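You operate a simulated robot arm through the tools that you are given. There is no shell and no other tool. Be economical: measure what you need, move in short steps, check, and stop when the job is done.

You are at the controls of a simulated two-armed robot. One attempt, no reset.

JOB
Take the white shuttle and put it on the top shelf of the yellow rack. Take the blue coil from the middle shelf of the black rack and put it on the shelf under the blue tank. Take the orange coil from the middle shelf of the black rack and leave it in the low tray. Put the beige sack from the third shelf from the bottom of the orange rack on the bottom shelf of the orange rack and the blue sack on the top shelf of the orange rack. Any order will do.
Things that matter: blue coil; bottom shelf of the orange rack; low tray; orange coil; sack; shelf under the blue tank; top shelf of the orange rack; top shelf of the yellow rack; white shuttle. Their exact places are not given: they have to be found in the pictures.

It is judged by the outcome, as a careful person would: the job done as asked, and still so three seconds after it is handed in. It fails if anything else is knocked over, pushed out of place, dropped, spilled or broken.

ROBOT AND FRAMES
Two 6-joint arms with two-finger grippers on one trunk, on a base that drives. Base frame: it is fixed to the floor where the robot stands at the start and does not move with it; the origin is under the middle of the robot, x ahead of it, y to its left, z up; the surface under the hand at the start is at about z = 800. Lengths are in mm, angles in rad, forces in N, time in s.
The left shoulder is at the start at [70, 176, 915], the right one opposite. With the tool pointing down near the work surface each hand reaches from about 460 to 780 mm from the robot's upright axis, wherever it stands, measured 20 degrees to its own side. Places, roughly: blue coil (14x14x3 cm) [2300, -2600, 500]; bottom shelf of the orange rack [5100, -2500, 200]; low tray (54x34x5 cm) [-600, -1400, 800]; orange coil (14x14x3 cm) [2100, -2600, 500]; sack [5250, -2500, 1000]; shelf under the blue tank [3100, -2400, 200]; top shelf of the orange rack [5100, -2500, 1400]; top shelf of the yellow rack [-800, 1400, 1400]; white shuttle (12x2x3 cm) [800, 100, 800]. Payload 2.45 kg a hand.
The tool frame of a hand sits at the grasp point between the pads (the TCP): z along the fingers, y along the line on which they close. The tips reach 26 mm beyond it. The gripper opens to 96 mm. The gripper's body begins 69 mm behind the TCP.
Orientation is that of the tool frame in the base frame, as a unit quaternion [x, y, z, w]. With the fingers straight down and closing along the base's y, the tool's x points along the base's -x, its y along +y and its z along -z.

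CONTROLS
- The arms move only by the tool move_arm. It takes "left_targets", "right_targets" or both (then of equal length, played together; a hand with none holds still); each is a list of rows, each a list of 3 entries, a list of its own where there are three numbers: the opening, from 0 (shut) to 1 (fully open), then the shift along the tool's x, y, z in units of 400 mm (1.0 is 400 mm), then the turn, a rotation vector about the tool's x, y, z in units of 60 degrees (1.0 is 60 degrees). In form: [[claw, [tx, ty, tz], [wx, wy, wz]], ...]. A call has 1 to 20 rows; each row is the pose to reach, as a shift and turn from the pose commanded when the call began, along the tool's axes at that moment. A call with a number of a shift or a turn outside -1 to 1 is refused whole. A row lasts 0.2 s, in which the tool goes at most 50 mm and 0.15 rad; a call with a longer step from one row to the next is refused whole, and so is a gripper value outside its range. A pose out of reach is approached as far as the arm can. The call stops where the force on the tool passes 40 N (or 10 N more than at its start, if that is more) or the arm is blocked; 0.2 s more then pass. Each finger halts on what it meets, pressing with about 32 N; the grip force reading is that of the motor and also rises with nothing between the fingers. The clock runs only during rows and for 0.2 s after the last one: add rows that repeat a pose to give the fingers time. It gives the time, the measured TCP pose, the force on the tool (base axes), the opening and the grip force at its end, in the units of the frame above (readings bear some noise), with the torque about the TCP (base axes, N m) and any sound that the robot's microphone picked up.
- Cameras (640 x 400 px; columns grow to the right, rows downward): "scene" is now at [144.2, 1.8, 1259.4]; the picture's right is [0.02, -1.00, 0.00], its down [-0.33, -0.01, -0.94] and it looks along [0.94, 0.01, -0.33] (base axes); focal length 255 px, centre (320, 200). "left" rides on the left gripper at [82, -3, -98] in its tool frame; the picture's right is [0.04, 1.00, 0.00], its down [-0.73, 0.03, -0.68] and it looks along [-0.68, 0.03, 0.73] (tool axes); focal length 256 px, centre (320, 200). "right" rides on the right gripper at [82, 3, -98] in its tool frame; the picture's right is [-0.04, 1.00, 0.00], its down [-0.73, -0.03, -0.68] and it looks along [-0.68, -0.03, 0.73] (tool axes); focal length 256 px, centre (320, 200).
- capture(camera): a new picture of that camera. The clock stands still meanwhile.
- slide_trunk(by): slides the trunk up (or, below 0, down) by that many mm; the arms and the scene camera ride with it, the base frame stays. It gives what a move gives, with no picture.
- drive_base(legs): drives the robot by 1 to 6 legs, each [ahead, left, turn to the left] in mm, mm and rad, along the robot's own axes; the way and the turn of a leg run together, so that a leg with both is an arc; at most 1500 mm and 3.142 rad a leg. The arms and the cameras ride along, it lands a little off, and it stops where it bumps. It gives what a move gives.
- head_to(pan, tilt): turns the head with the scene camera to pan (to the left, within 1.501 rad either way) and tilt (down, from -0.506 to 1.204), counted from straight ahead of the robot. It gives what a move gives.
- point_at(camera, pixels): there is no depth. For up to 12 entries [column, row, z] of the newest picture of that camera ("zoom" is the newest enlarged one), the place [x, y] in the base frame at which the ray of that pixel passes the height z, good to about 3 mm. The clock stands still meanwhile.
- close_up(camera, box): a new picture of the part [left, top, right, bottom] of that camera's present view, enlarged. The clock stands still meanwhile.
- job_done(): hands the job in; it is judged then, once.

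Keep the steps short. Do not move on a guess: measure, check each grasp and each placing, and mend mistakes. In all there are 110 turns and 108 pictures (those below and enlarged ones count). Leave the grippers open and the arms clear of the work at the hand-in unless told otherwise, and finish with a single line.

The tools are called after "Call:" by a JSON object that holds its "api" and its "payload". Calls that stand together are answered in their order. move_arm: Moves the arms, as the interface text tells. Its arguments: {"type":"object","properties":{"left_targets":{"type":"array","items":{"type":"array"}},"right_targets":{"type":"array","items":{"type":"array"}}},"required":[]} The other tools are called the same way: slide_trunk (by) slides the trunk up or down; drive_base (legs) drives the base; head_to (pan, tilt) turns the head that bears the scene camera; capture (camera) takes a picture; point_at (camera, pixels) gives the place at which the rays of pixels pass given heights; close_up (camera, box) takes an enlarged picture of a part of a camera's view; job_done () hands the job in.

At the start:

```text
t: 0.0
left_tool_pos: [499.2, 290.2, 1007.9]
left_tool_rot: [0.0, 1.0, 0.0, 0.0]
left_ft_force: [0.2, 0.3, 0.8]
left_wrist_torque: [-0.01, 0.04, -0.01]
left_width: 96.2
left_gripper_force: 0.0
right_tool_pos: [507.2, -177.2, 1105.9]
right_tool_rot: [-0.001, 1.0, 0.0, 0.001]
right_ft_force: [0.4, -0.6, -0.9]
right_wrist_torque: [0.01, -0.03, 0.02]
right_width: 96.2
right_gripper_force: 0.0
trunk travel left (down, up): [-400.0, 440.0]
robot x, y, heading: [0.1, 2.3, -0.001]
head pan, tilt: [0.016, 0.335]
```

scene: 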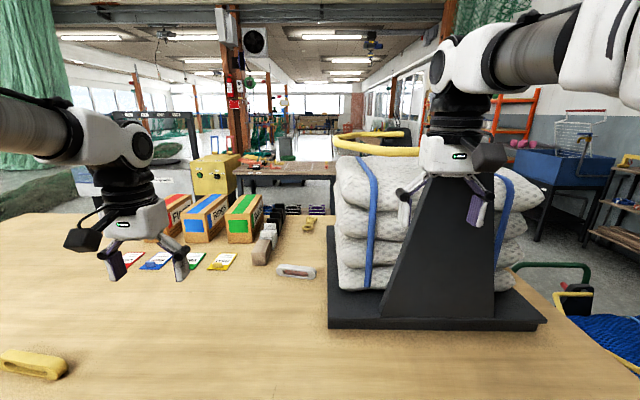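
right: 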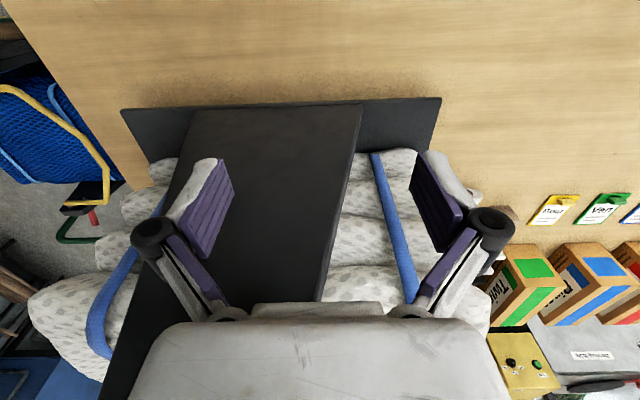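
left: 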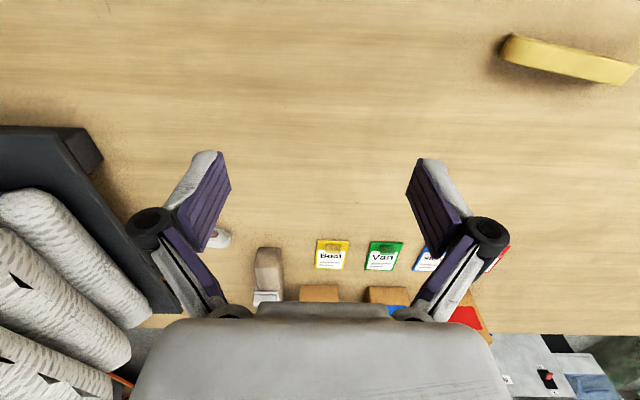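

The white shuttle appears near scene pixel (296,271). I'll enlarge that area to measure it.

Call:
{"api": "close_up", "payload": {"camera": "scene", "box": [220, 200, 340, 290]}}

Call:
{"api": "point_at", "payload": {"camera": "scene", "pixels": [[276, 269, 820], [315, 273, 820], [296, 271, 815], [328, 330, 800], [328, 225, 800], [0, 215, 800]]}}

```text
4.44 times, centred on (280, 245) of scene
```

zoom: 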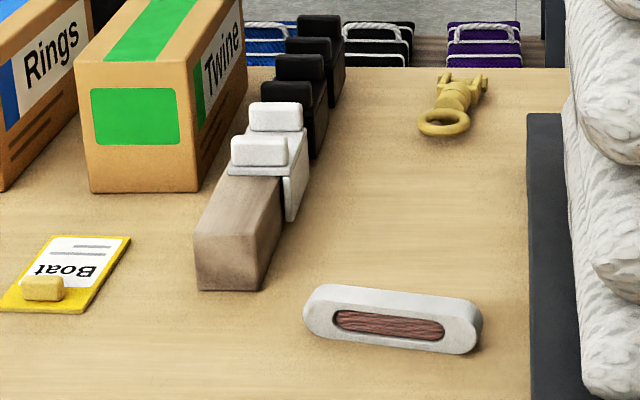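

```text
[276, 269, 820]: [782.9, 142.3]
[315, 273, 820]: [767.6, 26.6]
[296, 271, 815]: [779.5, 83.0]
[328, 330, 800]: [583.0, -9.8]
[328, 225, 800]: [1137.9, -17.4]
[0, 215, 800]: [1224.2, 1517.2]
```

Shuttle is about [778,84], lying along y, a little out of reach. I look down to see the table's near edge and the right side before driving closer.

Call:
{"api": "head_to", "payload": {"pan": 0, "tilt": 1.1}}

Call:
{"api": "capture", "payload": {"camera": "scene"}}

Call:
{"api": "point_at", "payload": {"camera": "scene", "pixels": [[320, 390, 800], [320, 300, 800], [320, 200, 800], [100, 390, 800]]}}

```text
t: 1.1
left_tool_pos: [500.2, 289.7, 1008.2]
left_tool_rot: [0.0, 1.0, 0.0, 0.001]
left_ft_force: [0.4, 0.6, -0.9]
left_wrist_torque: [-0.01, 0.02, 0.0]
left_width: 96.3
left_gripper_force: 0.0
right_tool_pos: [507.0, -175.7, 1104.9]
right_tool_rot: [0.0, 1.0, 0.0, 0.0]
right_ft_force: [0.0, -0.2, 0.1]
right_wrist_torque: [-0.01, 0.01, 0.01]
right_width: 96.0
right_gripper_force: 0.0
trunk travel left (down, up): [-400.0, 440.0]
robot x, y, heading: [-0.1, 0.3, 0.002]
head pan, tilt: [0.0, 1.1]
```

```text
103 pictures are left
```

scene: 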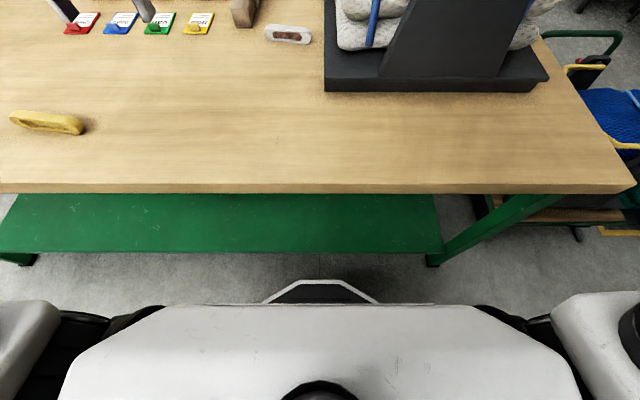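

```text
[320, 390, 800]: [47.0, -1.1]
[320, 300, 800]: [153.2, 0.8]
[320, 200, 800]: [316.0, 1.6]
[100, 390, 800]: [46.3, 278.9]
```

The table edge is at x≈335 with some floor room in front. I lift the right arm away and start turning the left gripper, then drive 90 mm ahead.

Call:
{"api": "move_arm", "payload": {"left_targets": [[1, [0, 0, 0], [0, 0, 0.14]], [1, [0, 0, 0], [0, 0, 0.28]], [1, [0, 0, 0], [0, 0, 0.42]], [1, [0, 0, 0], [0, 0, 0.56]], [1, [0, 0, 0], [0, 0, 0.7]], [1, [0, 0, 0], [0, 0, 0.84]], [1, [0, 0, 0], [0, 0, 0.98]]], "right_targets": [[1, [0, -0.05, -0.08], [0, 0, 0]], [1, [0.05, -0.1, -0.16], [0, 0, 0]], [1, [0.1, -0.15, -0.24], [0, 0, 0]], [1, [0.12, -0.2, -0.3], [0, 0, 0]], [1, [0.15, -0.25, -0.3], [0, 0, 0]], [1, [0.15, -0.3, -0.3], [0, 0, 0]], [1, [0.15, -0.3, -0.3], [0, 0, 0]]]}}

Call:
{"api": "drive_base", "payload": {"legs": [[90, 0, 0]]}}

Call:
{"api": "head_to", "payload": {"pan": 0, "tilt": 0.6}}

Call:
{"api": "capture", "payload": {"camera": "scene"}}

```text
t: 2.7
left_tool_pos: [500.6, 289.3, 1008.7]
left_tool_rot: [0.491, 0.871, 0.0, 0.0]
left_ft_force: [0.5, 0.0, 0.0]
left_wrist_torque: [-0.01, -0.01, 0.02]
left_width: 96.0
left_gripper_force: 0.0
right_tool_pos: [446.8, -295.0, 1226.6]
right_tool_rot: [0.0, 1.0, -0.001, -0.001]
right_ft_force: [-0.4, -0.2, -0.4]
right_wrist_torque: [0.02, -0.02, -0.03]
right_width: 95.9
right_gripper_force: 0.1
trunk travel left (down, up): [-400.0, 440.0]
robot x, y, heading: [-1.9, 3.0, 0.001]
head pan, tilt: [0.0, 1.1]
```

```text
t: 3.8
left_tool_pos: [592.1, 289.3, 1008.8]
left_tool_rot: [0.491, 0.871, -0.001, 0.0]
left_ft_force: [0.8, 0.0, -1.5]
left_wrist_torque: [-0.01, 0.04, 0.01]
left_width: 95.9
left_gripper_force: 0.0
right_tool_pos: [538.7, -296.4, 1225.1]
right_tool_rot: [0.0, 1.0, 0.0, -0.001]
right_ft_force: [1.2, -0.6, 0.1]
right_wrist_torque: [0.01, 0.06, -0.05]
right_width: 95.9
right_gripper_force: 0.0
trunk travel left (down, up): [-400.0, 440.0]
robot x, y, heading: [88.1, 0.9, 0.003]
head pan, tilt: [0.0, 1.1]
```

```text
t: 4.7
left_tool_pos: [590.0, 290.6, 1008.2]
left_tool_rot: [0.49, 0.872, 0.001, 0.0]
left_ft_force: [0.6, -0.3, 0.9]
left_wrist_torque: [0.01, 0.0, -0.02]
left_width: 96.1
left_gripper_force: 0.0
right_tool_pos: [538.1, -295.8, 1225.5]
right_tool_rot: [0.0, 1.0, 0.0, 0.0]
right_ft_force: [1.0, -0.3, -0.6]
right_wrist_torque: [-0.01, 0.03, -0.01]
right_width: 96.1
right_gripper_force: 0.2
trunk travel left (down, up): [-400.0, 440.0]
robot x, y, heading: [89.8, -0.6, 0.006]
head pan, tilt: [0.0, 0.6]
```

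```text
102 pictures are left
```

scene: 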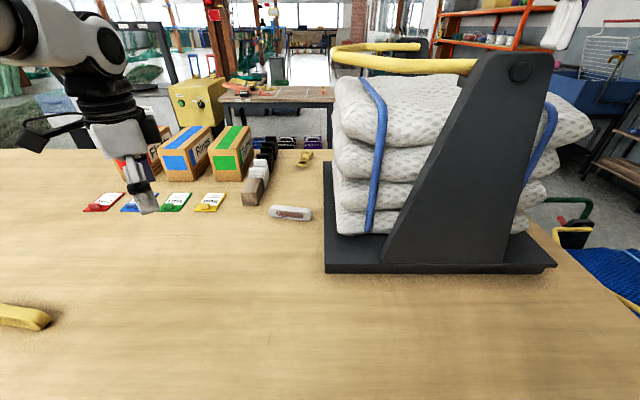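

Clear now. I bring the left hand above the shuttle at z≈930, finishing the turn, and look with its camera.

Call:
{"api": "move_arm", "payload": {"left_targets": [[1, [-0.1, 0.02, 0.02], [0, 0, 0.09]], [1, [-0.2, 0.04, 0.05], [0, 0, 0.18]], [1, [-0.3, 0.06, 0.08], [0, 0, 0.27]], [1, [-0.4, 0.08, 0.11], [0, 0, 0.36]], [1, [-0.5, 0.1, 0.14], [0, 0, 0.45]], [1, [-0.6, 0.12, 0.17], [0, 0, 0.54]], [1, [-0.684, 0.135, 0.195], [0, 0, 0.645]], [1, [-0.684, 0.135, 0.195], [0, 0, 0.645]]]}}

Call:
{"api": "capture", "payload": {"camera": "left"}}

Call:
{"api": "close_up", "payload": {"camera": "scene", "box": [230, 150, 350, 240]}}

```text
t: 6.5
left_tool_pos: [778.1, 81.5, 930.8]
left_tool_rot: [0.751, 0.66, -0.001, 0.0]
left_ft_force: [-0.9, 0.5, -0.1]
left_wrist_torque: [-0.01, -0.02, -0.01]
left_width: 95.9
left_gripper_force: 0.0
right_tool_pos: [536.9, -295.8, 1226.4]
right_tool_rot: [0.0, 1.0, 0.0, 0.0]
right_ft_force: [-1.1, 0.9, -0.3]
right_wrist_torque: [0.01, -0.02, 0.01]
right_width: 95.9
right_gripper_force: 0.0
trunk travel left (down, up): [-400.0, 440.0]
robot x, y, heading: [85.1, 0.9, 0.005]
head pan, tilt: [0.0, 0.6]
```

```text
101 pictures are left
```

left: 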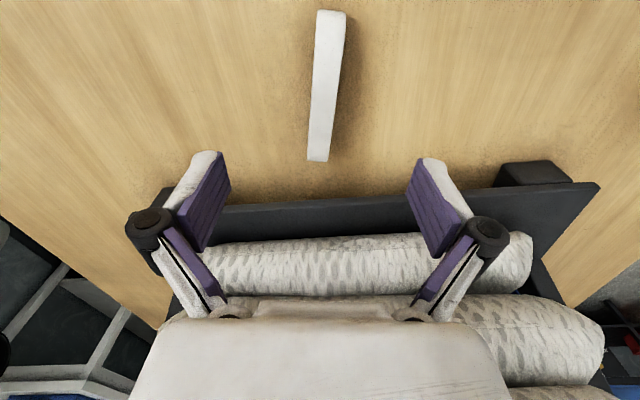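

```text
4.44 times, centred on (290, 195) of scene
```

zoom: 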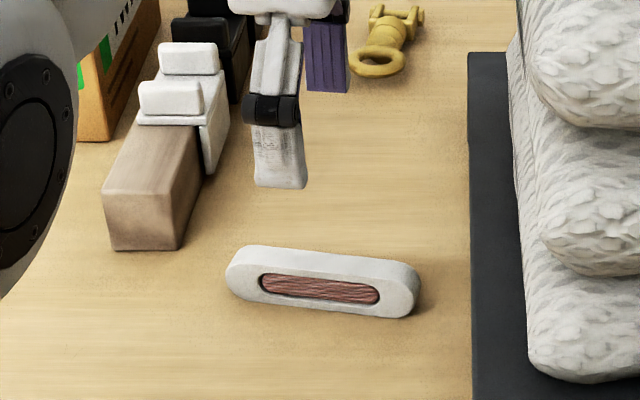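

It stands on edge (20 mm thick, 30 high). I measure its top ends in the left picture.

Call:
{"api": "point_at", "payload": {"camera": "left", "pixels": [[332, 12, 830], [318, 160, 830], [325, 86, 830], [310, 130, 830], [330, 130, 830]]}}

```text
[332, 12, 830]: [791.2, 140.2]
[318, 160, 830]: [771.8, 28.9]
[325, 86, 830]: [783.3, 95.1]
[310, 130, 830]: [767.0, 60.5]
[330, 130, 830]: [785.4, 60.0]
```

Centre (781.5,84.5), axis about 10° off y. I trim the pose, go down to z≈833 and close.

Call:
{"api": "move_arm", "payload": {"left_targets": [[1, [0.0085, 0.0075, 0.08], [0, 0, 0.042]], [1, [0.0085, 0.0075, 0.16], [0, 0, 0.042]], [1, [0.0085, 0.0075, 0.22], [0, 0, 0.042]], [1, [0.0085, 0.0075, 0.244], [0, 0, 0.042]], [0, [0.0085, 0.0075, 0.244], [0, 0, 0.042]], [0, [0.0085, 0.0075, 0.244], [0, 0, 0.042]], [0, [0.0085, 0.0075, 0.244], [0, 0, 0.042]], [0, [0.0085, 0.0075, 0.244], [0, 0, 0.042]], [0, [0.0085, 0.0075, 0.15], [0, 0, 0.042]], [0, [0.0085, 0.0075, 0.05], [0, 0, 0.042]], [0, [0.0085, 0.0075, 0], [0, 0, 0.042]]]}}

Call:
{"api": "capture", "payload": {"camera": "left"}}

```text
t: 8.9
left_tool_pos: [781.3, 87.7, 929.5]
left_tool_rot: [0.766, 0.643, 0.0, 0.0]
left_ft_force: [-0.1, 1.3, -0.3]
left_wrist_torque: [0.0, 0.0, 0.04]
left_width: 19.0
left_gripper_force: 32.2
right_tool_pos: [538.3, -295.9, 1225.3]
right_tool_rot: [0.001, 1.0, -0.001, 0.0]
right_ft_force: [-0.3, -0.4, 0.3]
right_wrist_torque: [0.05, 0.01, 0.03]
right_width: 95.9
right_gripper_force: 0.0
trunk travel left (down, up): [-400.0, 440.0]
robot x, y, heading: [89.5, -0.4, 0.005]
head pan, tilt: [0.0, 0.6]
```

```text
99 pictures are left
```

left: 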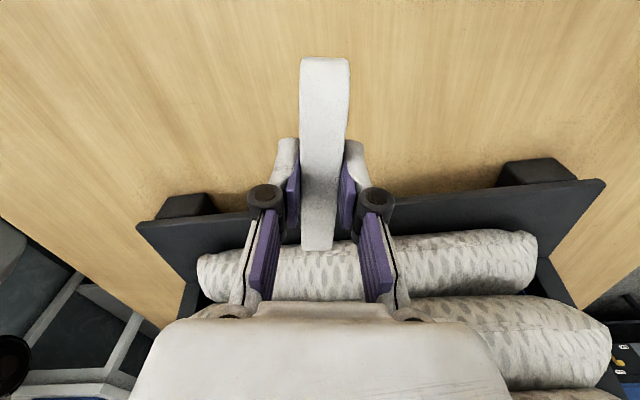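

Shuttle held (19 mm). I raise and pull back the left hand, then look around toward the left for the yellow rack.

Call:
{"api": "move_arm", "payload": {"left_targets": [[0, [0.04, -0.08, -0.06], [0, 0, 0]], [0, [0.08, -0.16, -0.12], [0, 0, 0]], [0, [0.12, -0.24, -0.18], [0, 0, 0]], [0, [0.16, -0.32, -0.24], [0, 0, 0]], [0, [0.2, -0.4, -0.3], [0, 0, 0]], [0, [0.24, -0.48, -0.34], [0, 0, 0]], [0, [0.28, -0.558, -0.375], [0, 0, 0]]]}}

Call:
{"api": "drive_base", "payload": {"legs": [[-250, 0, 0]]}}

Call:
{"api": "head_to", "payload": {"pan": 1.5, "tilt": 0.3}}

Call:
{"api": "capture", "payload": {"camera": "scene"}}

Call:
{"api": "head_to", "payload": {"pan": -1.3, "tilt": 0.3}}

Call:
{"api": "capture", "payload": {"camera": "scene"}}

```text
t: 10.5
left_tool_pos: [578.8, 236.1, 1080.0]
left_tool_rot: [0.766, 0.643, 0.0, 0.001]
left_ft_force: [0.0, -0.6, -0.3]
left_wrist_torque: [0.0, 0.0, 0.0]
left_width: 18.8
left_gripper_force: 31.3
right_tool_pos: [535.9, -295.6, 1226.1]
right_tool_rot: [-0.001, 1.0, 0.0, 0.002]
right_ft_force: [-0.1, 0.1, -0.5]
right_wrist_torque: [-0.01, 0.0, 0.02]
right_width: 96.2
right_gripper_force: 0.1
trunk travel left (down, up): [-400.0, 440.0]
robot x, y, heading: [90.6, -2.5, -0.001]
head pan, tilt: [0.0, 0.6]
```

```text
t: 12.4
left_tool_pos: [330.9, 233.8, 1079.4]
left_tool_rot: [0.766, 0.643, 0.0, 0.0]
left_ft_force: [0.2, 0.7, -0.2]
left_wrist_torque: [-0.01, -0.01, -0.02]
left_width: 18.9
left_gripper_force: 31.6
right_tool_pos: [287.5, -295.8, 1226.6]
right_tool_rot: [0.0, 1.0, 0.0, 0.0]
right_ft_force: [0.3, 0.6, 0.6]
right_wrist_torque: [0.02, -0.02, 0.01]
right_width: 96.3
right_gripper_force: 0.0
trunk travel left (down, up): [-400.0, 440.0]
robot x, y, heading: [-156.4, -2.2, 0.002]
head pan, tilt: [0.0, 0.6]
```

```text
t: 14.0
left_tool_pos: [330.4, 235.0, 1079.3]
left_tool_rot: [0.766, 0.643, 0.0, 0.0]
left_ft_force: [-0.1, 0.3, 0.3]
left_wrist_torque: [0.05, 0.0, -0.03]
left_width: 19.1
left_gripper_force: 32.6
right_tool_pos: [289.3, -296.3, 1225.6]
right_tool_rot: [-0.001, 1.0, 0.001, -0.001]
right_ft_force: [0.8, 0.0, -0.2]
right_wrist_torque: [-0.02, -0.02, 0.02]
right_width: 95.8
right_gripper_force: 0.0
trunk travel left (down, up): [-400.0, 440.0]
robot x, y, heading: [-159.0, -1.2, 0.006]
head pan, tilt: [1.499, 0.3]
```

```text
98 pictures are left
```

scene: 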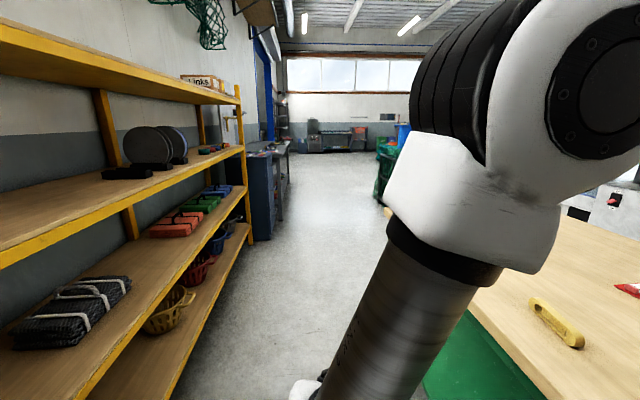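

```text
t: 16.4
left_tool_pos: [331.2, 235.2, 1078.9]
left_tool_rot: [0.766, 0.643, 0.0, -0.001]
left_ft_force: [-0.4, -0.1, -1.2]
left_wrist_torque: [0.01, 0.02, 0.02]
left_width: 18.8
left_gripper_force: 31.8
right_tool_pos: [289.0, -295.7, 1226.1]
right_tool_rot: [0.0, 1.0, 0.0, 0.0]
right_ft_force: [0.7, -0.2, 0.3]
right_wrist_torque: [0.0, 0.01, 0.01]
right_width: 96.0
right_gripper_force: 0.1
trunk travel left (down, up): [-400.0, 440.0]
robot x, y, heading: [-157.4, 0.1, -0.002]
head pan, tilt: [-1.3, 0.3]
```

```text
97 pictures are left
```

scene: 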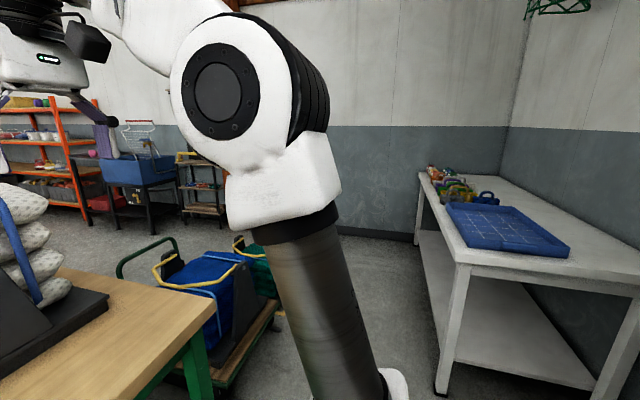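

The yellow rack runs along y on the left, its top edge above camera height. I turn left to face along the aisle, and view the rack.

Call:
{"api": "drive_base", "payload": {"legs": [[0, 0, 1.5]]}}

Call:
{"api": "head_to", "payload": {"pan": 0.9, "tilt": 0.1}}

Call:
{"api": "capture", "payload": {"camera": "scene"}}

```text
t: 20.5
left_tool_pos: [-362.8, 504.3, 1079.1]
left_tool_rot: [0.12, 0.993, 0.0, 0.0]
left_ft_force: [0.1, -0.1, -0.9]
left_wrist_torque: [0.0, 0.04, 0.0]
left_width: 18.7
left_gripper_force: 32.5
right_tool_pos: [165.3, 426.7, 1225.2]
right_tool_rot: [-0.685, 0.729, 0.0, 0.0]
right_ft_force: [-0.3, 0.9, 0.1]
right_wrist_torque: [0.0, -0.01, 0.03]
right_width: 96.0
right_gripper_force: 0.0
trunk travel left (down, up): [-400.0, 440.0]
robot x, y, heading: [-159.7, -1.6, 1.505]
head pan, tilt: [-1.3, 0.3]
```

```text
t: 22.6
left_tool_pos: [-362.5, 504.8, 1079.0]
left_tool_rot: [0.119, 0.993, 0.0, 0.0]
left_ft_force: [-0.1, -0.1, -0.6]
left_wrist_torque: [0.0, 0.0, -0.06]
left_width: 18.9
left_gripper_force: 31.8
right_tool_pos: [166.9, 427.2, 1225.4]
right_tool_rot: [-0.684, 0.729, 0.0, 0.0]
right_ft_force: [-0.5, -0.1, 0.0]
right_wrist_torque: [-0.04, 0.0, 0.0]
right_width: 95.9
right_gripper_force: 0.1
trunk travel left (down, up): [-400.0, 440.0]
robot x, y, heading: [-161.1, -3.4, 1.502]
head pan, tilt: [0.901, 0.099]
```

```text
96 pictures are left
```

scene: 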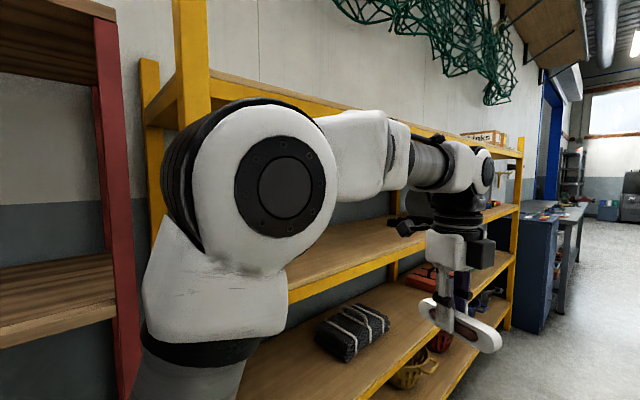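

I raise the trunk fully so the camera and arm are above the top shelf.

Call:
{"api": "slide_trunk", "payload": {"by": 435}}

Call:
{"api": "head_to", "payload": {"pan": 0.9, "tilt": 0.4}}

Call:
{"api": "capture", "payload": {"camera": "scene"}}

```text
refused: 435 is not a number from -400 to 400
```

```text
t: 23.4
left_tool_pos: [-361.3, 505.1, 1079.6]
left_tool_rot: [0.12, 0.993, 0.0, -0.001]
left_ft_force: [0.0, 0.4, 0.4]
left_wrist_torque: [0.01, 0.0, 0.03]
left_width: 18.8
left_gripper_force: 32.2
right_tool_pos: [165.0, 425.8, 1226.8]
right_tool_rot: [-0.684, 0.73, 0.0, 0.0]
right_ft_force: [-0.4, 0.1, 0.5]
right_wrist_torque: [0.0, -0.01, 0.0]
right_width: 96.3
right_gripper_force: 0.0
trunk travel left (down, up): [-400.0, 440.0]
robot x, y, heading: [-156.8, -0.5, 1.509]
head pan, tilt: [0.901, 0.4]
```

```text
95 pictures are left
```

scene: 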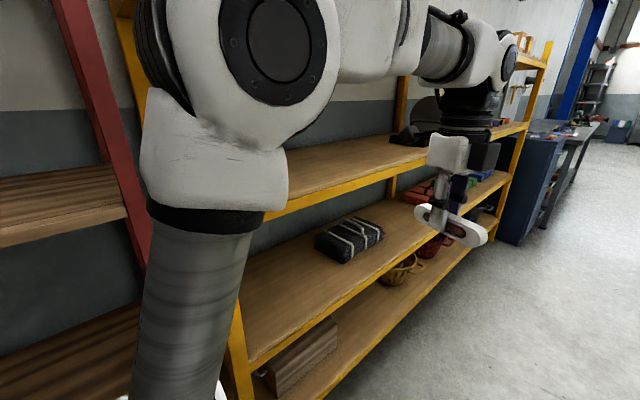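

Call:
{"api": "slide_trunk", "payload": {"by": 400}}

Call:
{"api": "capture", "payload": {"camera": "scene"}}

```text
t: 27.2
left_tool_pos: [-360.8, 504.2, 1478.8]
left_tool_rot: [0.119, 0.993, -0.001, 0.0]
left_ft_force: [0.9, 0.3, -0.3]
left_wrist_torque: [0.02, -0.03, -0.03]
left_width: 18.7
left_gripper_force: 31.5
right_tool_pos: [166.2, 426.9, 1625.8]
right_tool_rot: [-0.684, 0.73, 0.0, 0.0]
right_ft_force: [0.3, 0.6, 0.0]
right_wrist_torque: [-0.01, 0.02, 0.01]
right_width: 96.2
right_gripper_force: 0.1
trunk travel left (down, up): [-800.0, 40.0]
robot x, y, heading: [-156.7, -2.4, 1.507]
head pan, tilt: [0.901, 0.4]
```

```text
94 pictures are left
```

scene: 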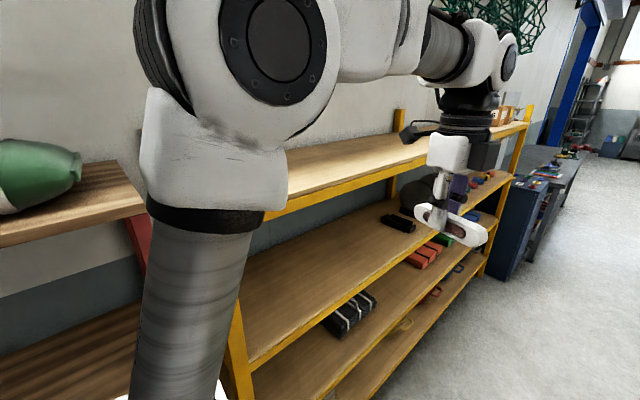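

Now the top shelf is visible. I measure its front edge and back assuming z≈1400.

Call:
{"api": "point_at", "payload": {"camera": "scene", "pixels": [[290, 195, 1400], [400, 160, 1400], [525, 123, 1400], [300, 164, 1400], [400, 135, 1400], [440, 145, 1400]]}}

Call:
{"api": "close_up", "payload": {"camera": "scene", "box": [260, 80, 560, 280]}}

```text
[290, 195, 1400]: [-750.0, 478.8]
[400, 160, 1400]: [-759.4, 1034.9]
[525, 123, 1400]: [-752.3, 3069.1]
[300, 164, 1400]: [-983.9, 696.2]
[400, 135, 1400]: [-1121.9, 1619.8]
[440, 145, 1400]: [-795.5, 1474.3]
```

```text
2.00 times, centred on (410, 180) of scene
```

zoom: 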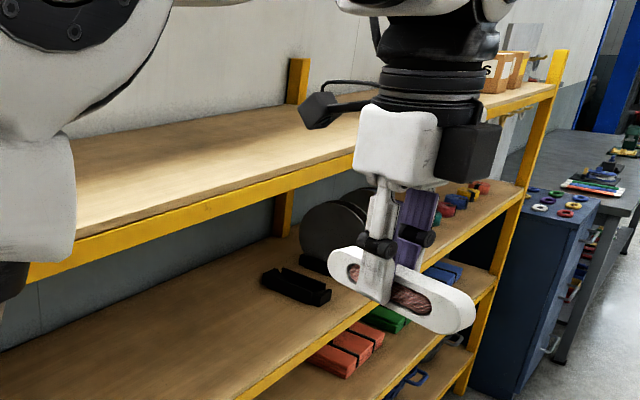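

Shelf front edge is about x=-755, along y. I'll drive up the aisle to y≈1100, then turn to face the rack, staying clear.

Call:
{"api": "drive_base", "payload": {"legs": [[1100, 0, 0], [0, 0, 1.636]]}}

Call:
{"api": "head_to", "payload": {"pan": 0.0, "tilt": 0.5}}

Call:
{"api": "capture", "payload": {"camera": "scene"}}

Call:
{"api": "point_at", "payload": {"camera": "scene", "pixels": [[320, 250, 1400], [320, 200, 1400], [320, 150, 1400], [200, 200, 1400]]}}

Call:
{"api": "capture", "payload": {"camera": "left"}}

```text
t: 36.8
left_tool_pos: [-575.7, 846.7, 1480.0]
left_tool_rot: [-0.646, 0.763, 0.0, 0.001]
left_ft_force: [0.8, -0.1, -0.4]
left_wrist_torque: [0.01, -0.01, 0.03]
left_width: 19.0
left_gripper_force: 31.6
right_tool_pos: [-535.4, 1377.5, 1625.6]
right_tool_rot: [1.0, 0.004, 0.001, 0.0]
right_ft_force: [0.4, 0.5, 0.3]
right_wrist_torque: [0.01, -0.02, 0.0]
right_width: 95.8
right_gripper_force: 0.2
trunk travel left (down, up): [-800.0, 40.0]
robot x, y, heading: [-88.1, 1085.4, -3.132]
head pan, tilt: [0.901, 0.4]
```

```text
t: 38.0
left_tool_pos: [-574.1, 846.8, 1479.5]
left_tool_rot: [-0.646, 0.763, 0.0, -0.001]
left_ft_force: [-0.3, 0.3, -0.5]
left_wrist_torque: [-0.02, -0.02, -0.01]
left_width: 18.9
left_gripper_force: 32.4
right_tool_pos: [-536.3, 1378.3, 1626.8]
right_tool_rot: [1.0, 0.005, 0.0, -0.001]
right_ft_force: [-0.3, 0.0, -0.7]
right_wrist_torque: [0.0, -0.02, 0.02]
right_width: 96.0
right_gripper_force: 0.0
trunk travel left (down, up): [-800.0, 40.0]
robot x, y, heading: [-82.0, 1083.1, -3.135]
head pan, tilt: [0.0, 0.499]
```

```text
92 pictures are left
```

scene: 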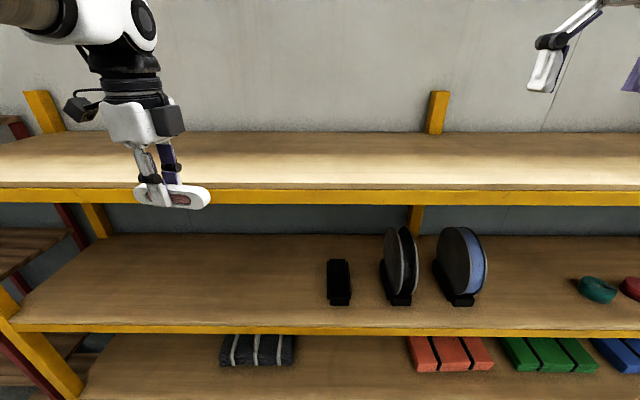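

```text
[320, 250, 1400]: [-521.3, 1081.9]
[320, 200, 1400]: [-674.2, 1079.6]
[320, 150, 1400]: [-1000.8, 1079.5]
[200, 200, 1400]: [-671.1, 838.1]
```

```text
91 pictures are left
```

left: 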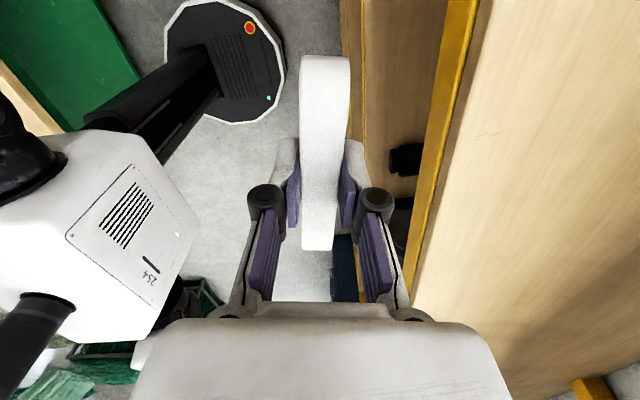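

Triangulating the shelf's height from the two pictures: front edge at scene row ~190 and left-camera edge near column 457.

Call:
{"api": "point_at", "payload": {"camera": "scene", "pixels": [[250, 188, 1360], [250, 188, 1400], [250, 188, 1420], [250, 133, 1400]]}}

Call:
{"api": "point_at", "payload": {"camera": "left", "pixels": [[489, 10, 1360], [489, 10, 1400], [489, 10, 1420], [445, 170, 1360], [445, 170, 1400], [445, 170, 1420]]}}

```text
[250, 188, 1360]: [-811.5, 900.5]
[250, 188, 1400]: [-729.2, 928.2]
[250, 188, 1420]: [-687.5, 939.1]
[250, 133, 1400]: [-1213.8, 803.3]
```

```text
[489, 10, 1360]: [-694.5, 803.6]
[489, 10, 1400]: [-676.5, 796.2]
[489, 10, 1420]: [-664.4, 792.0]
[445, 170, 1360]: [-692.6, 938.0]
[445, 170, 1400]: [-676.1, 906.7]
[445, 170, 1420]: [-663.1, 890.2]
```

Shelf surface works out to z≈1436–1444 with front edge x≈-655. I raise the trunk 40 and drive 185 ahead so the shuttle is over x≈-760.

Call:
{"api": "slide_trunk", "payload": {"by": 40}}

Call:
{"api": "drive_base", "payload": {"legs": [[185, 0, 0]]}}

Call:
{"api": "capture", "payload": {"camera": "left"}}

Call:
{"api": "capture", "payload": {"camera": "scene"}}

```text
t: 38.8
left_tool_pos: [-574.5, 845.5, 1520.4]
left_tool_rot: [-0.646, 0.764, 0.001, 0.0]
left_ft_force: [-0.2, 0.5, -0.7]
left_wrist_torque: [0.01, 0.02, -0.01]
left_width: 19.0
left_gripper_force: 32.0
right_tool_pos: [-536.8, 1378.3, 1666.6]
right_tool_rot: [1.0, 0.005, 0.0, 0.0]
right_ft_force: [-0.1, 0.8, -0.7]
right_wrist_torque: [-0.02, 0.0, 0.0]
right_width: 95.9
right_gripper_force: 0.0
trunk travel left (down, up): [-840.0, 0.0]
robot x, y, heading: [-88.6, 1085.2, -3.133]
head pan, tilt: [0.0, 0.499]
```

```text
t: 40.4
left_tool_pos: [-756.1, 845.3, 1522.0]
left_tool_rot: [-0.647, 0.763, 0.001, -0.001]
left_ft_force: [0.7, -1.0, -0.3]
left_wrist_torque: [0.01, 0.04, 0.02]
left_width: 19.0
left_gripper_force: 31.8
right_tool_pos: [-717.3, 1377.3, 1667.3]
right_tool_rot: [1.0, 0.004, -0.002, 0.0]
right_ft_force: [1.1, -0.2, 0.7]
right_wrist_torque: [-0.02, 0.04, 0.01]
right_width: 95.9
right_gripper_force: 0.0
trunk travel left (down, up): [-840.0, 0.0]
robot x, y, heading: [-272.4, 1080.8, -3.129]
head pan, tilt: [0.0, 0.499]
```

```text
90 pictures are left
```

left: 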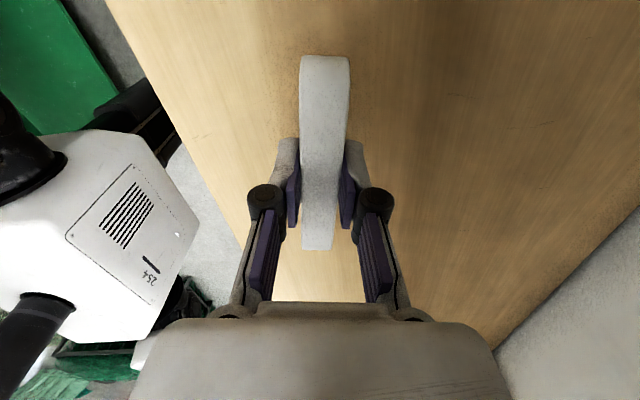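

```text
89 pictures are left
```

scene: 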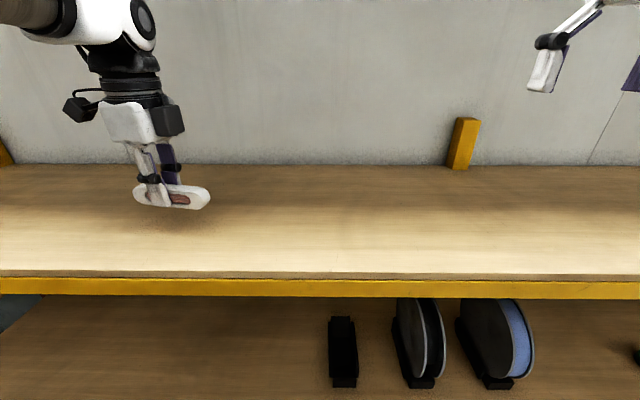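

Well over the shelf. I lower 38 mm, then creep down in small steps to find contact.

Call:
{"api": "move_arm", "payload": {"left_targets": [[0, [0, 0, 0.05], [0, 0, 0]], [0, [0, 0, 0.095], [0, 0, 0]], [0, [0, 0, 0.1], [0, 0, 0]], [0, [0, 0, 0.105], [0, 0, 0]], [0, [0, 0, 0.11], [0, 0, 0]], [0, [0, 0, 0.115], [0, 0, 0]]]}}

Call:
{"api": "capture", "payload": {"camera": "left"}}

```text
t: 41.8
left_tool_pos: [-759.2, 847.2, 1476.2]
left_tool_rot: [-0.645, 0.764, 0.002, -0.002]
left_ft_force: [-7.1, -4.5, 39.3]
left_wrist_torque: [0.06, -0.12, -0.01]
left_width: 19.0
left_gripper_force: 32.1
right_tool_pos: [-720.3, 1377.9, 1667.2]
right_tool_rot: [1.0, 0.004, -0.001, 0.001]
right_ft_force: [-0.4, -0.3, 1.2]
right_wrist_torque: [0.01, -0.01, -0.02]
right_width: 96.0
right_gripper_force: 0.1
trunk travel left (down, up): [-840.0, 0.0]
robot x, y, heading: [-271.0, 1083.8, -3.133]
head pan, tilt: [0.0, 0.499]
```

```text
88 pictures are left
```

left: 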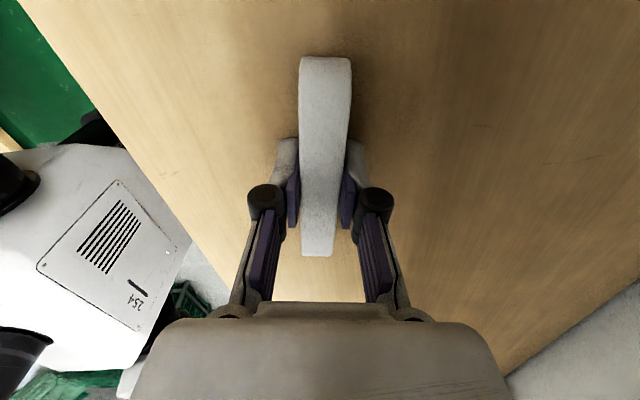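

Contact at TCP 1476. I relax 1.5 mm, open, and withdraw straight up.

Call:
{"api": "move_arm", "payload": {"left_targets": [[0, [0, 0, -0.004], [0, 0, 0]], [0.35, [0, 0, -0.004], [0, 0, 0]], [0.6, [0, 0, -0.004], [0, 0, 0]], [0.8, [0, 0, -0.004], [0, 0, 0]], [0.8, [0, 0, -0.05], [0, 0, 0]], [0.8, [0, 0, -0.15], [0, 0, 0]], [0.8, [0, 0, -0.25], [0, 0, 0]]]}}

Call:
{"api": "capture", "payload": {"camera": "left"}}

```text
t: 43.4
left_tool_pos: [-763.5, 845.9, 1573.9]
left_tool_rot: [-0.646, 0.763, 0.0, 0.0]
left_ft_force: [-0.7, -0.3, 1.1]
left_wrist_torque: [-0.02, -0.05, 0.0]
left_width: 76.8
left_gripper_force: 0.1
right_tool_pos: [-722.8, 1377.0, 1664.7]
right_tool_rot: [1.0, 0.003, 0.001, -0.001]
right_ft_force: [0.6, 0.9, 0.7]
right_wrist_torque: [0.01, 0.01, 0.0]
right_width: 95.8
right_gripper_force: 0.0
trunk travel left (down, up): [-840.0, 0.0]
robot x, y, heading: [-272.4, 1083.8, -3.136]
head pan, tilt: [0.0, 0.499]
```

```text
87 pictures are left
```

left: 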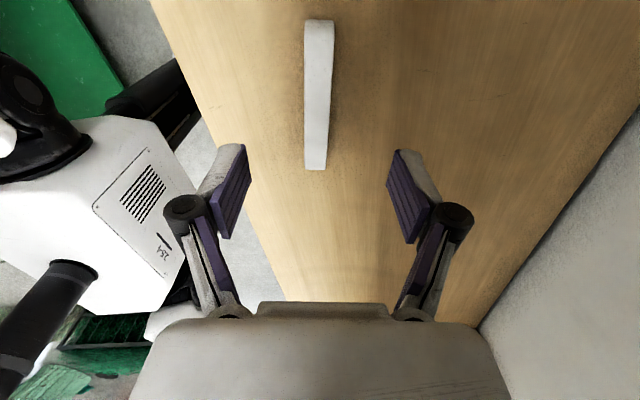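

Shuttle stands on the top shelf. I back off, turn to face −y, drive to y≈0 and look.

Call:
{"api": "drive_base", "payload": {"legs": [[-210, 0, 0], [0, 0, 1.57], [1000, 0, 0]]}}

Call:
{"api": "head_to", "payload": {"pan": 0.0, "tilt": 0.5}}

Call:
{"api": "capture", "payload": {"camera": "scene"}}

Call:
{"api": "head_to", "payload": {"pan": 0.8, "tilt": 0.4}}

Call:
{"api": "capture", "payload": {"camera": "scene"}}

```text
t: 53.6
left_tool_pos: [198.6, -399.6, 1574.3]
left_tool_rot: [0.997, -0.078, 0.0, 0.001]
left_ft_force: [-0.2, -0.2, 0.2]
left_wrist_torque: [0.02, 0.0, -0.02]
left_width: 77.1
left_gripper_force: 0.1
right_tool_pos: [-332.7, -366.5, 1665.1]
right_tool_rot: [0.7, 0.714, 0.0, 0.0]
right_ft_force: [0.1, -0.7, -0.1]
right_wrist_torque: [0.0, -0.01, 0.01]
right_width: 96.0
right_gripper_force: 0.1
trunk travel left (down, up): [-840.0, 0.0]
robot x, y, heading: [-45.9, 85.5, -1.551]
head pan, tilt: [0.0, 0.499]
```

```text
t: 54.2
left_tool_pos: [199.0, -400.0, 1574.4]
left_tool_rot: [0.997, -0.078, 0.0, 0.0]
left_ft_force: [0.4, -0.5, 0.6]
left_wrist_torque: [0.01, -0.01, -0.01]
left_width: 76.7
left_gripper_force: 0.0
right_tool_pos: [-332.9, -366.1, 1666.2]
right_tool_rot: [0.7, 0.714, -0.001, 0.0]
right_ft_force: [0.0, 0.1, -0.3]
right_wrist_torque: [-0.03, -0.01, -0.03]
right_width: 95.9
right_gripper_force: 0.2
trunk travel left (down, up): [-840.0, 0.0]
robot x, y, heading: [-48.1, 87.4, -1.553]
head pan, tilt: [0.0, 0.499]
```

```text
86 pictures are left
```

scene: 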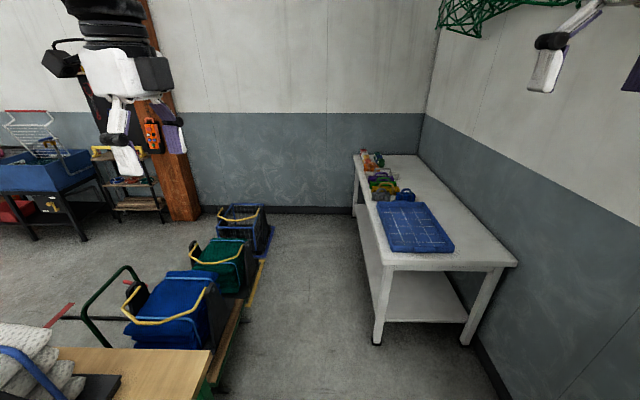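

```text
t: 55.4
left_tool_pos: [199.4, -400.8, 1572.9]
left_tool_rot: [0.997, -0.077, 0.0, 0.0]
left_ft_force: [-0.6, 0.2, -0.8]
left_wrist_torque: [0.0, 0.03, -0.02]
left_width: 76.9
left_gripper_force: 0.0
right_tool_pos: [-334.6, -366.8, 1665.8]
right_tool_rot: [0.7, 0.714, 0.0, -0.001]
right_ft_force: [0.0, 0.5, -0.6]
right_wrist_torque: [-0.01, -0.01, 0.05]
right_width: 95.8
right_gripper_force: 0.1
trunk travel left (down, up): [-840.0, 0.0]
robot x, y, heading: [-42.6, 83.5, -1.549]
head pan, tilt: [0.799, 0.4]
```

```text
85 pictures are left
```

scene: 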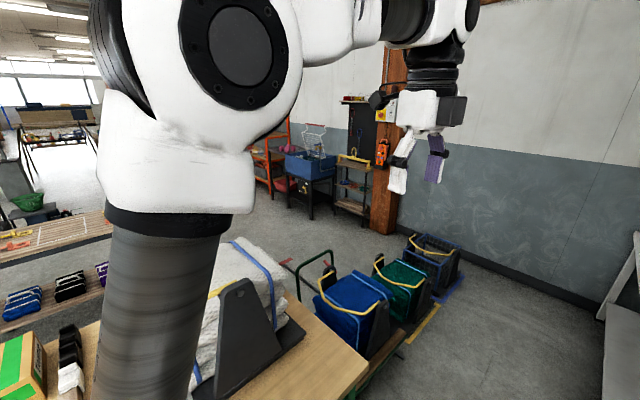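

Low tray (blue) on the white table; black rack, blue tank and orange rack along the far wall. I measure floor points for routing.

Call:
{"api": "point_at", "payload": {"camera": "scene", "pixels": [[405, 352, 0], [462, 290, 0], [425, 240, 0], [385, 232, 0], [337, 208, 0], [313, 218, 0], [258, 195, 0], [300, 300, 0], [600, 322, 0]]}}

Call:
{"api": "close_up", "payload": {"camera": "scene", "box": [240, 80, 440, 240]}}

```text
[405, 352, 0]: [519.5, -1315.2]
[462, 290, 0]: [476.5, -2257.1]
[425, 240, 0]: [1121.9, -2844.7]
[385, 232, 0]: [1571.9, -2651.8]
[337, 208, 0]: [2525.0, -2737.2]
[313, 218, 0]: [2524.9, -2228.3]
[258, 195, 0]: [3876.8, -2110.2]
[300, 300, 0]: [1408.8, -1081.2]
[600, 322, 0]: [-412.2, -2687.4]
```

```text
2.50 times, centred on (340, 160) of scene
```

zoom: 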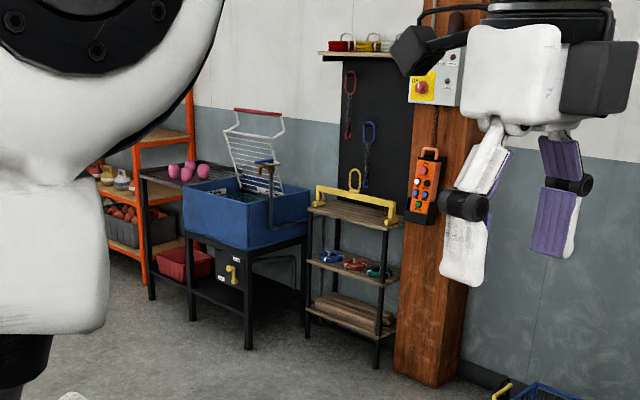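

The gap at the trolley's end by the wall looks narrow (~590 mm). I check my own base footprint with the wrist cameras and look at the trolley from closer.

Call:
{"api": "drive_base", "payload": {"legs": [[900, -50, 0]]}}

Call:
{"api": "capture", "payload": {"camera": "left"}}

Call:
{"api": "capture", "payload": {"camera": "scene"}}

Call:
{"api": "point_at", "payload": {"camera": "scene", "pixels": [[320, 200, 0], [320, 300, 0], [500, 200, 0], [500, 300, 0], [400, 150, 0]]}}

```text
t: 60.1
left_tool_pos: [169.5, -1300.3, 1574.2]
left_tool_rot: [0.997, -0.076, 0.0, 0.001]
left_ft_force: [0.5, -0.1, -0.6]
left_wrist_torque: [0.01, 0.01, 0.01]
left_width: 76.8
left_gripper_force: 0.0
right_tool_pos: [-363.8, -1268.1, 1666.2]
right_tool_rot: [0.699, 0.715, -0.001, 0.001]
right_ft_force: [0.7, 0.4, 1.0]
right_wrist_torque: [-0.03, 0.0, 0.05]
right_width: 95.9
right_gripper_force: 0.2
trunk travel left (down, up): [-840.0, 0.0]
robot x, y, heading: [-75.0, -819.8, -1.544]
head pan, tilt: [0.799, 0.4]
```

```text
83 pictures are left
```

left: 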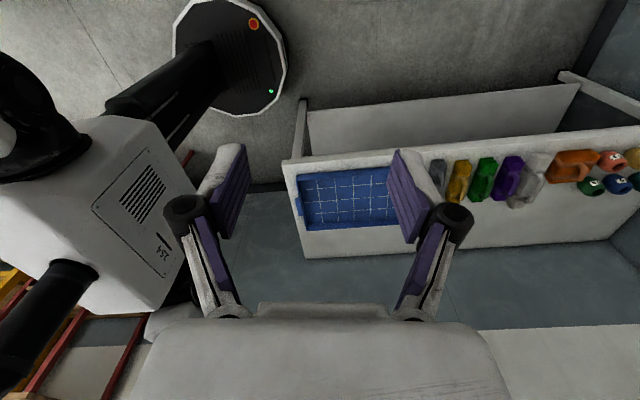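

```text
82 pictures are left
```

scene: 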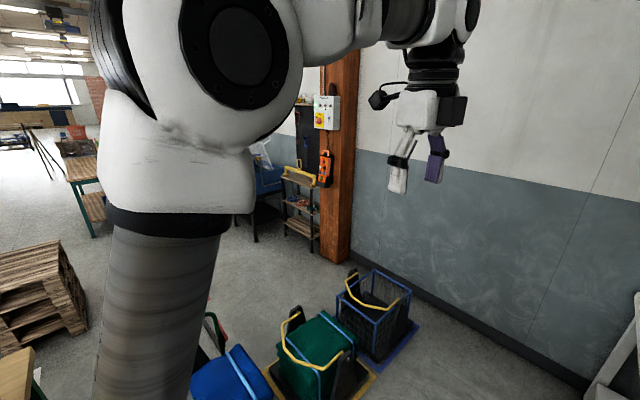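

```text
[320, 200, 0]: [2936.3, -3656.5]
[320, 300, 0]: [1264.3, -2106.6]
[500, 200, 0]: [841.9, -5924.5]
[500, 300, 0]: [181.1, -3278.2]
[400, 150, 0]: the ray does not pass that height
```

Call:
{"api": "point_at", "payload": {"camera": "scene", "pixels": [[419, 326, 0], [445, 318, 0], [500, 357, 0], [382, 272, 0], [335, 262, 0], [376, 373, 0], [355, 398, 0], [318, 250, 0], [40, 345, 0]]}}

Call:
{"api": "point_at", "payload": {"camera": "left", "pixels": [[286, 50, 100], [240, 118, 100], [272, 95, 100], [250, 3, 100], [190, 5, 100], [172, 40, 100]]}}

```text
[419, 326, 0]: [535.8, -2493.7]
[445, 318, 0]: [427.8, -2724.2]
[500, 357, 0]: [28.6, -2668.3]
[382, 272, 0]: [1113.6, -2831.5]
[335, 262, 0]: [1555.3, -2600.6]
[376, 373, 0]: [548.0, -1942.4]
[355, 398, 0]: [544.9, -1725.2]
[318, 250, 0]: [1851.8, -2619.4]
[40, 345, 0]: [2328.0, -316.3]
```

```text
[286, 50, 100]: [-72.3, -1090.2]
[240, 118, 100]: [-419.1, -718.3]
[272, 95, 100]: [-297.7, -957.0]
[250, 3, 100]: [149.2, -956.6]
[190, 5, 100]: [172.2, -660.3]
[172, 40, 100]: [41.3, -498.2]
```

My base is ~270 mm in radius; the wall gap is too narrow. I turn toward the trolley/table gap and look.

Call:
{"api": "drive_base", "payload": {"legs": [[0, 0, 1.3]]}}

Call:
{"api": "head_to", "payload": {"pan": 0, "tilt": 0.6}}

Call:
{"api": "capture", "payload": {"camera": "scene"}}

Call:
{"api": "point_at", "payload": {"camera": "scene", "pixels": [[320, 350, 0], [320, 250, 0], [320, 200, 0], [420, 200, 0], [220, 200, 0], [320, 150, 0]]}}

```text
t: 63.7
left_tool_pos: [455.7, -703.5, 1573.5]
left_tool_rot: [0.837, 0.547, 0.0, 0.0]
left_ft_force: [-0.4, -0.6, -0.1]
left_wrist_torque: [-0.01, -0.01, 0.01]
left_width: 76.7
left_gripper_force: 0.0
right_tool_pos: [288.6, -1209.0, 1666.6]
right_tool_rot: [0.117, 0.993, 0.0, 0.0]
right_ft_force: [-0.1, -0.3, -0.2]
right_wrist_torque: [0.03, -0.02, -0.01]
right_width: 96.1
right_gripper_force: 0.0
trunk travel left (down, up): [-840.0, 0.0]
robot x, y, heading: [-76.7, -815.6, -0.236]
head pan, tilt: [0.799, 0.4]
```

```text
t: 64.9
left_tool_pos: [455.5, -701.7, 1574.1]
left_tool_rot: [0.837, 0.547, 0.0, 0.0]
left_ft_force: [-0.5, 0.2, 0.5]
left_wrist_torque: [0.01, 0.0, -0.01]
left_width: 76.8
left_gripper_force: 0.0
right_tool_pos: [288.5, -1209.1, 1665.4]
right_tool_rot: [0.117, 0.993, -0.001, -0.001]
right_ft_force: [0.1, -0.6, -0.1]
right_wrist_torque: [-0.03, -0.03, 0.0]
right_width: 96.0
right_gripper_force: 0.0
trunk travel left (down, up): [-840.0, 0.0]
robot x, y, heading: [-71.5, -814.4, -0.236]
head pan, tilt: [0.0, 0.6]
```

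```text
81 pictures are left
```

scene: 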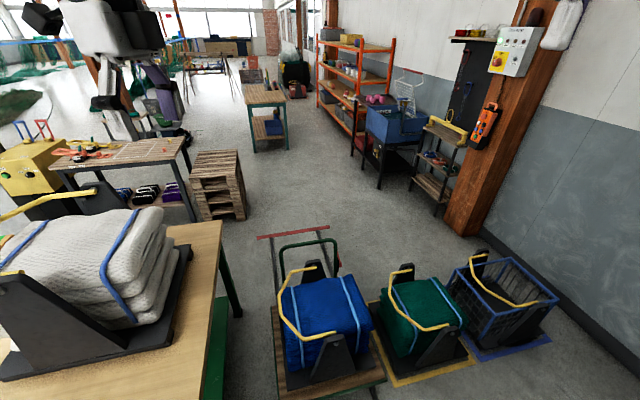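

```text
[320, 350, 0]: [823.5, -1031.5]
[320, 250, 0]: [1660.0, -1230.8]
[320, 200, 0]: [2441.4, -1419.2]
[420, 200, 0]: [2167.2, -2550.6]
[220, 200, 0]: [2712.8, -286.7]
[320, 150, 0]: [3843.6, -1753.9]
```

Call:
{"api": "point_at", "payload": {"camera": "scene", "pixels": [[239, 316, 0], [272, 310, 150], [282, 398, 150], [276, 290, 0], [385, 380, 0], [475, 362, 0], [492, 362, 0], [550, 342, 0], [487, 240, 0], [258, 237, 0], [329, 229, 0], [246, 218, 0]]}}

```text
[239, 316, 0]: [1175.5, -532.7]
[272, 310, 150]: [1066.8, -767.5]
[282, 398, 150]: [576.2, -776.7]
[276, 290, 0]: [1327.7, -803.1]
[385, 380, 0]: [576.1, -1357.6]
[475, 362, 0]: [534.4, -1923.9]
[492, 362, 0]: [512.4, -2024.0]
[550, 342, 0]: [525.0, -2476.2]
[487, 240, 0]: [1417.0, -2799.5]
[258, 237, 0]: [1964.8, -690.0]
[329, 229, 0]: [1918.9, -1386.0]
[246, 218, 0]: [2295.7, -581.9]
```

No passage here: both gaps are too narrow. I'll go around the table's other end; drive to y≈1700 in the aisle and look toward +x.

Call:
{"api": "drive_base", "payload": {"legs": [[0, 0, 1.806], [1400, 0, 0], [1100, 0, 0], [0, 0, -1.2]]}}

Call:
{"api": "capture", "payload": {"camera": "scene"}}

Call:
{"api": "point_at", "payload": {"camera": "scene", "pixels": [[320, 350, 0], [320, 250, 0], [320, 200, 0], [420, 200, 0], [220, 200, 0], [320, 150, 0], [500, 200, 0], [500, 300, 0]]}}

```text
t: 84.5
left_tool_pos: [342.3, 2092.1, 1574.1]
left_tool_rot: [0.64, 0.768, 0.0, 0.0]
left_ft_force: [0.5, 0.5, 0.7]
left_wrist_torque: [-0.01, -0.03, 0.01]
left_width: 76.9
left_gripper_force: 0.0
right_tool_pos: [486.9, 1577.2, 1666.7]
right_tool_rot: [-0.177, 0.984, -0.001, 0.0]
right_ft_force: [-0.1, -0.2, 0.3]
right_wrist_torque: [0.0, -0.01, 0.03]
right_width: 96.1
right_gripper_force: 0.2
trunk travel left (down, up): [-840.0, 0.0]
robot x, y, heading: [-38.3, 1700.3, 0.354]
head pan, tilt: [0.0, 0.6]
```

```text
80 pictures are left
```

scene: 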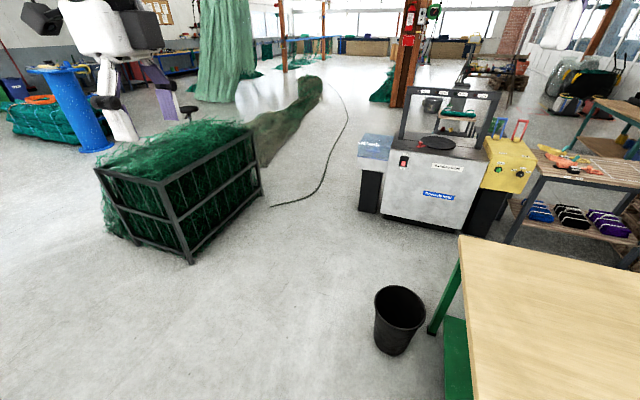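

```text
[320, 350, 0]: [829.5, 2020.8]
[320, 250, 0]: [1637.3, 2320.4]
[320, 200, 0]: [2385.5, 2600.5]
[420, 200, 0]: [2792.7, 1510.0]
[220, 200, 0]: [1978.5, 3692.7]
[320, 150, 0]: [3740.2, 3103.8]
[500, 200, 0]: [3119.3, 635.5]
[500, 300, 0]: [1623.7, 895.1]
```

I measure the obstacles: machine, basket, rope, bin, post.

Call:
{"api": "point_at", "payload": {"camera": "scene", "pixels": [[358, 211, 0], [270, 206, 0], [262, 196, 0], [192, 264, 0], [318, 185, 0], [338, 150, 0], [347, 120, 0], [378, 345, 0], [405, 105, 0], [478, 236, 0], [428, 335, 0], [380, 102, 0]]}}

Call:
{"api": "close_up", "payload": {"camera": "scene", "box": [300, 40, 640, 250]}}

```text
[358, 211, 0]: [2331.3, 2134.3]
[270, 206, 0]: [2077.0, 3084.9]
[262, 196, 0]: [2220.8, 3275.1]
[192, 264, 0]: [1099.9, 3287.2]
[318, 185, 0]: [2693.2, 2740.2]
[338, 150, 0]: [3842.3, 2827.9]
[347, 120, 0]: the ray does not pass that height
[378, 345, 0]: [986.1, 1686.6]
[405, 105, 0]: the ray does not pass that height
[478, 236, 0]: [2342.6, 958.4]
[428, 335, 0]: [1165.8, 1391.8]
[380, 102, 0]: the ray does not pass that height
```

```text
1.88 times, centred on (470, 145) of scene
```

zoom: 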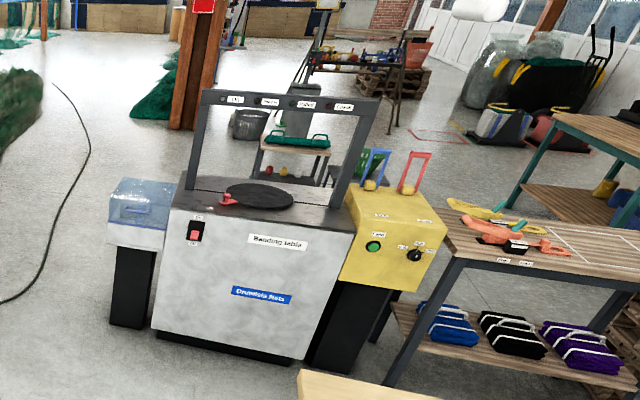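

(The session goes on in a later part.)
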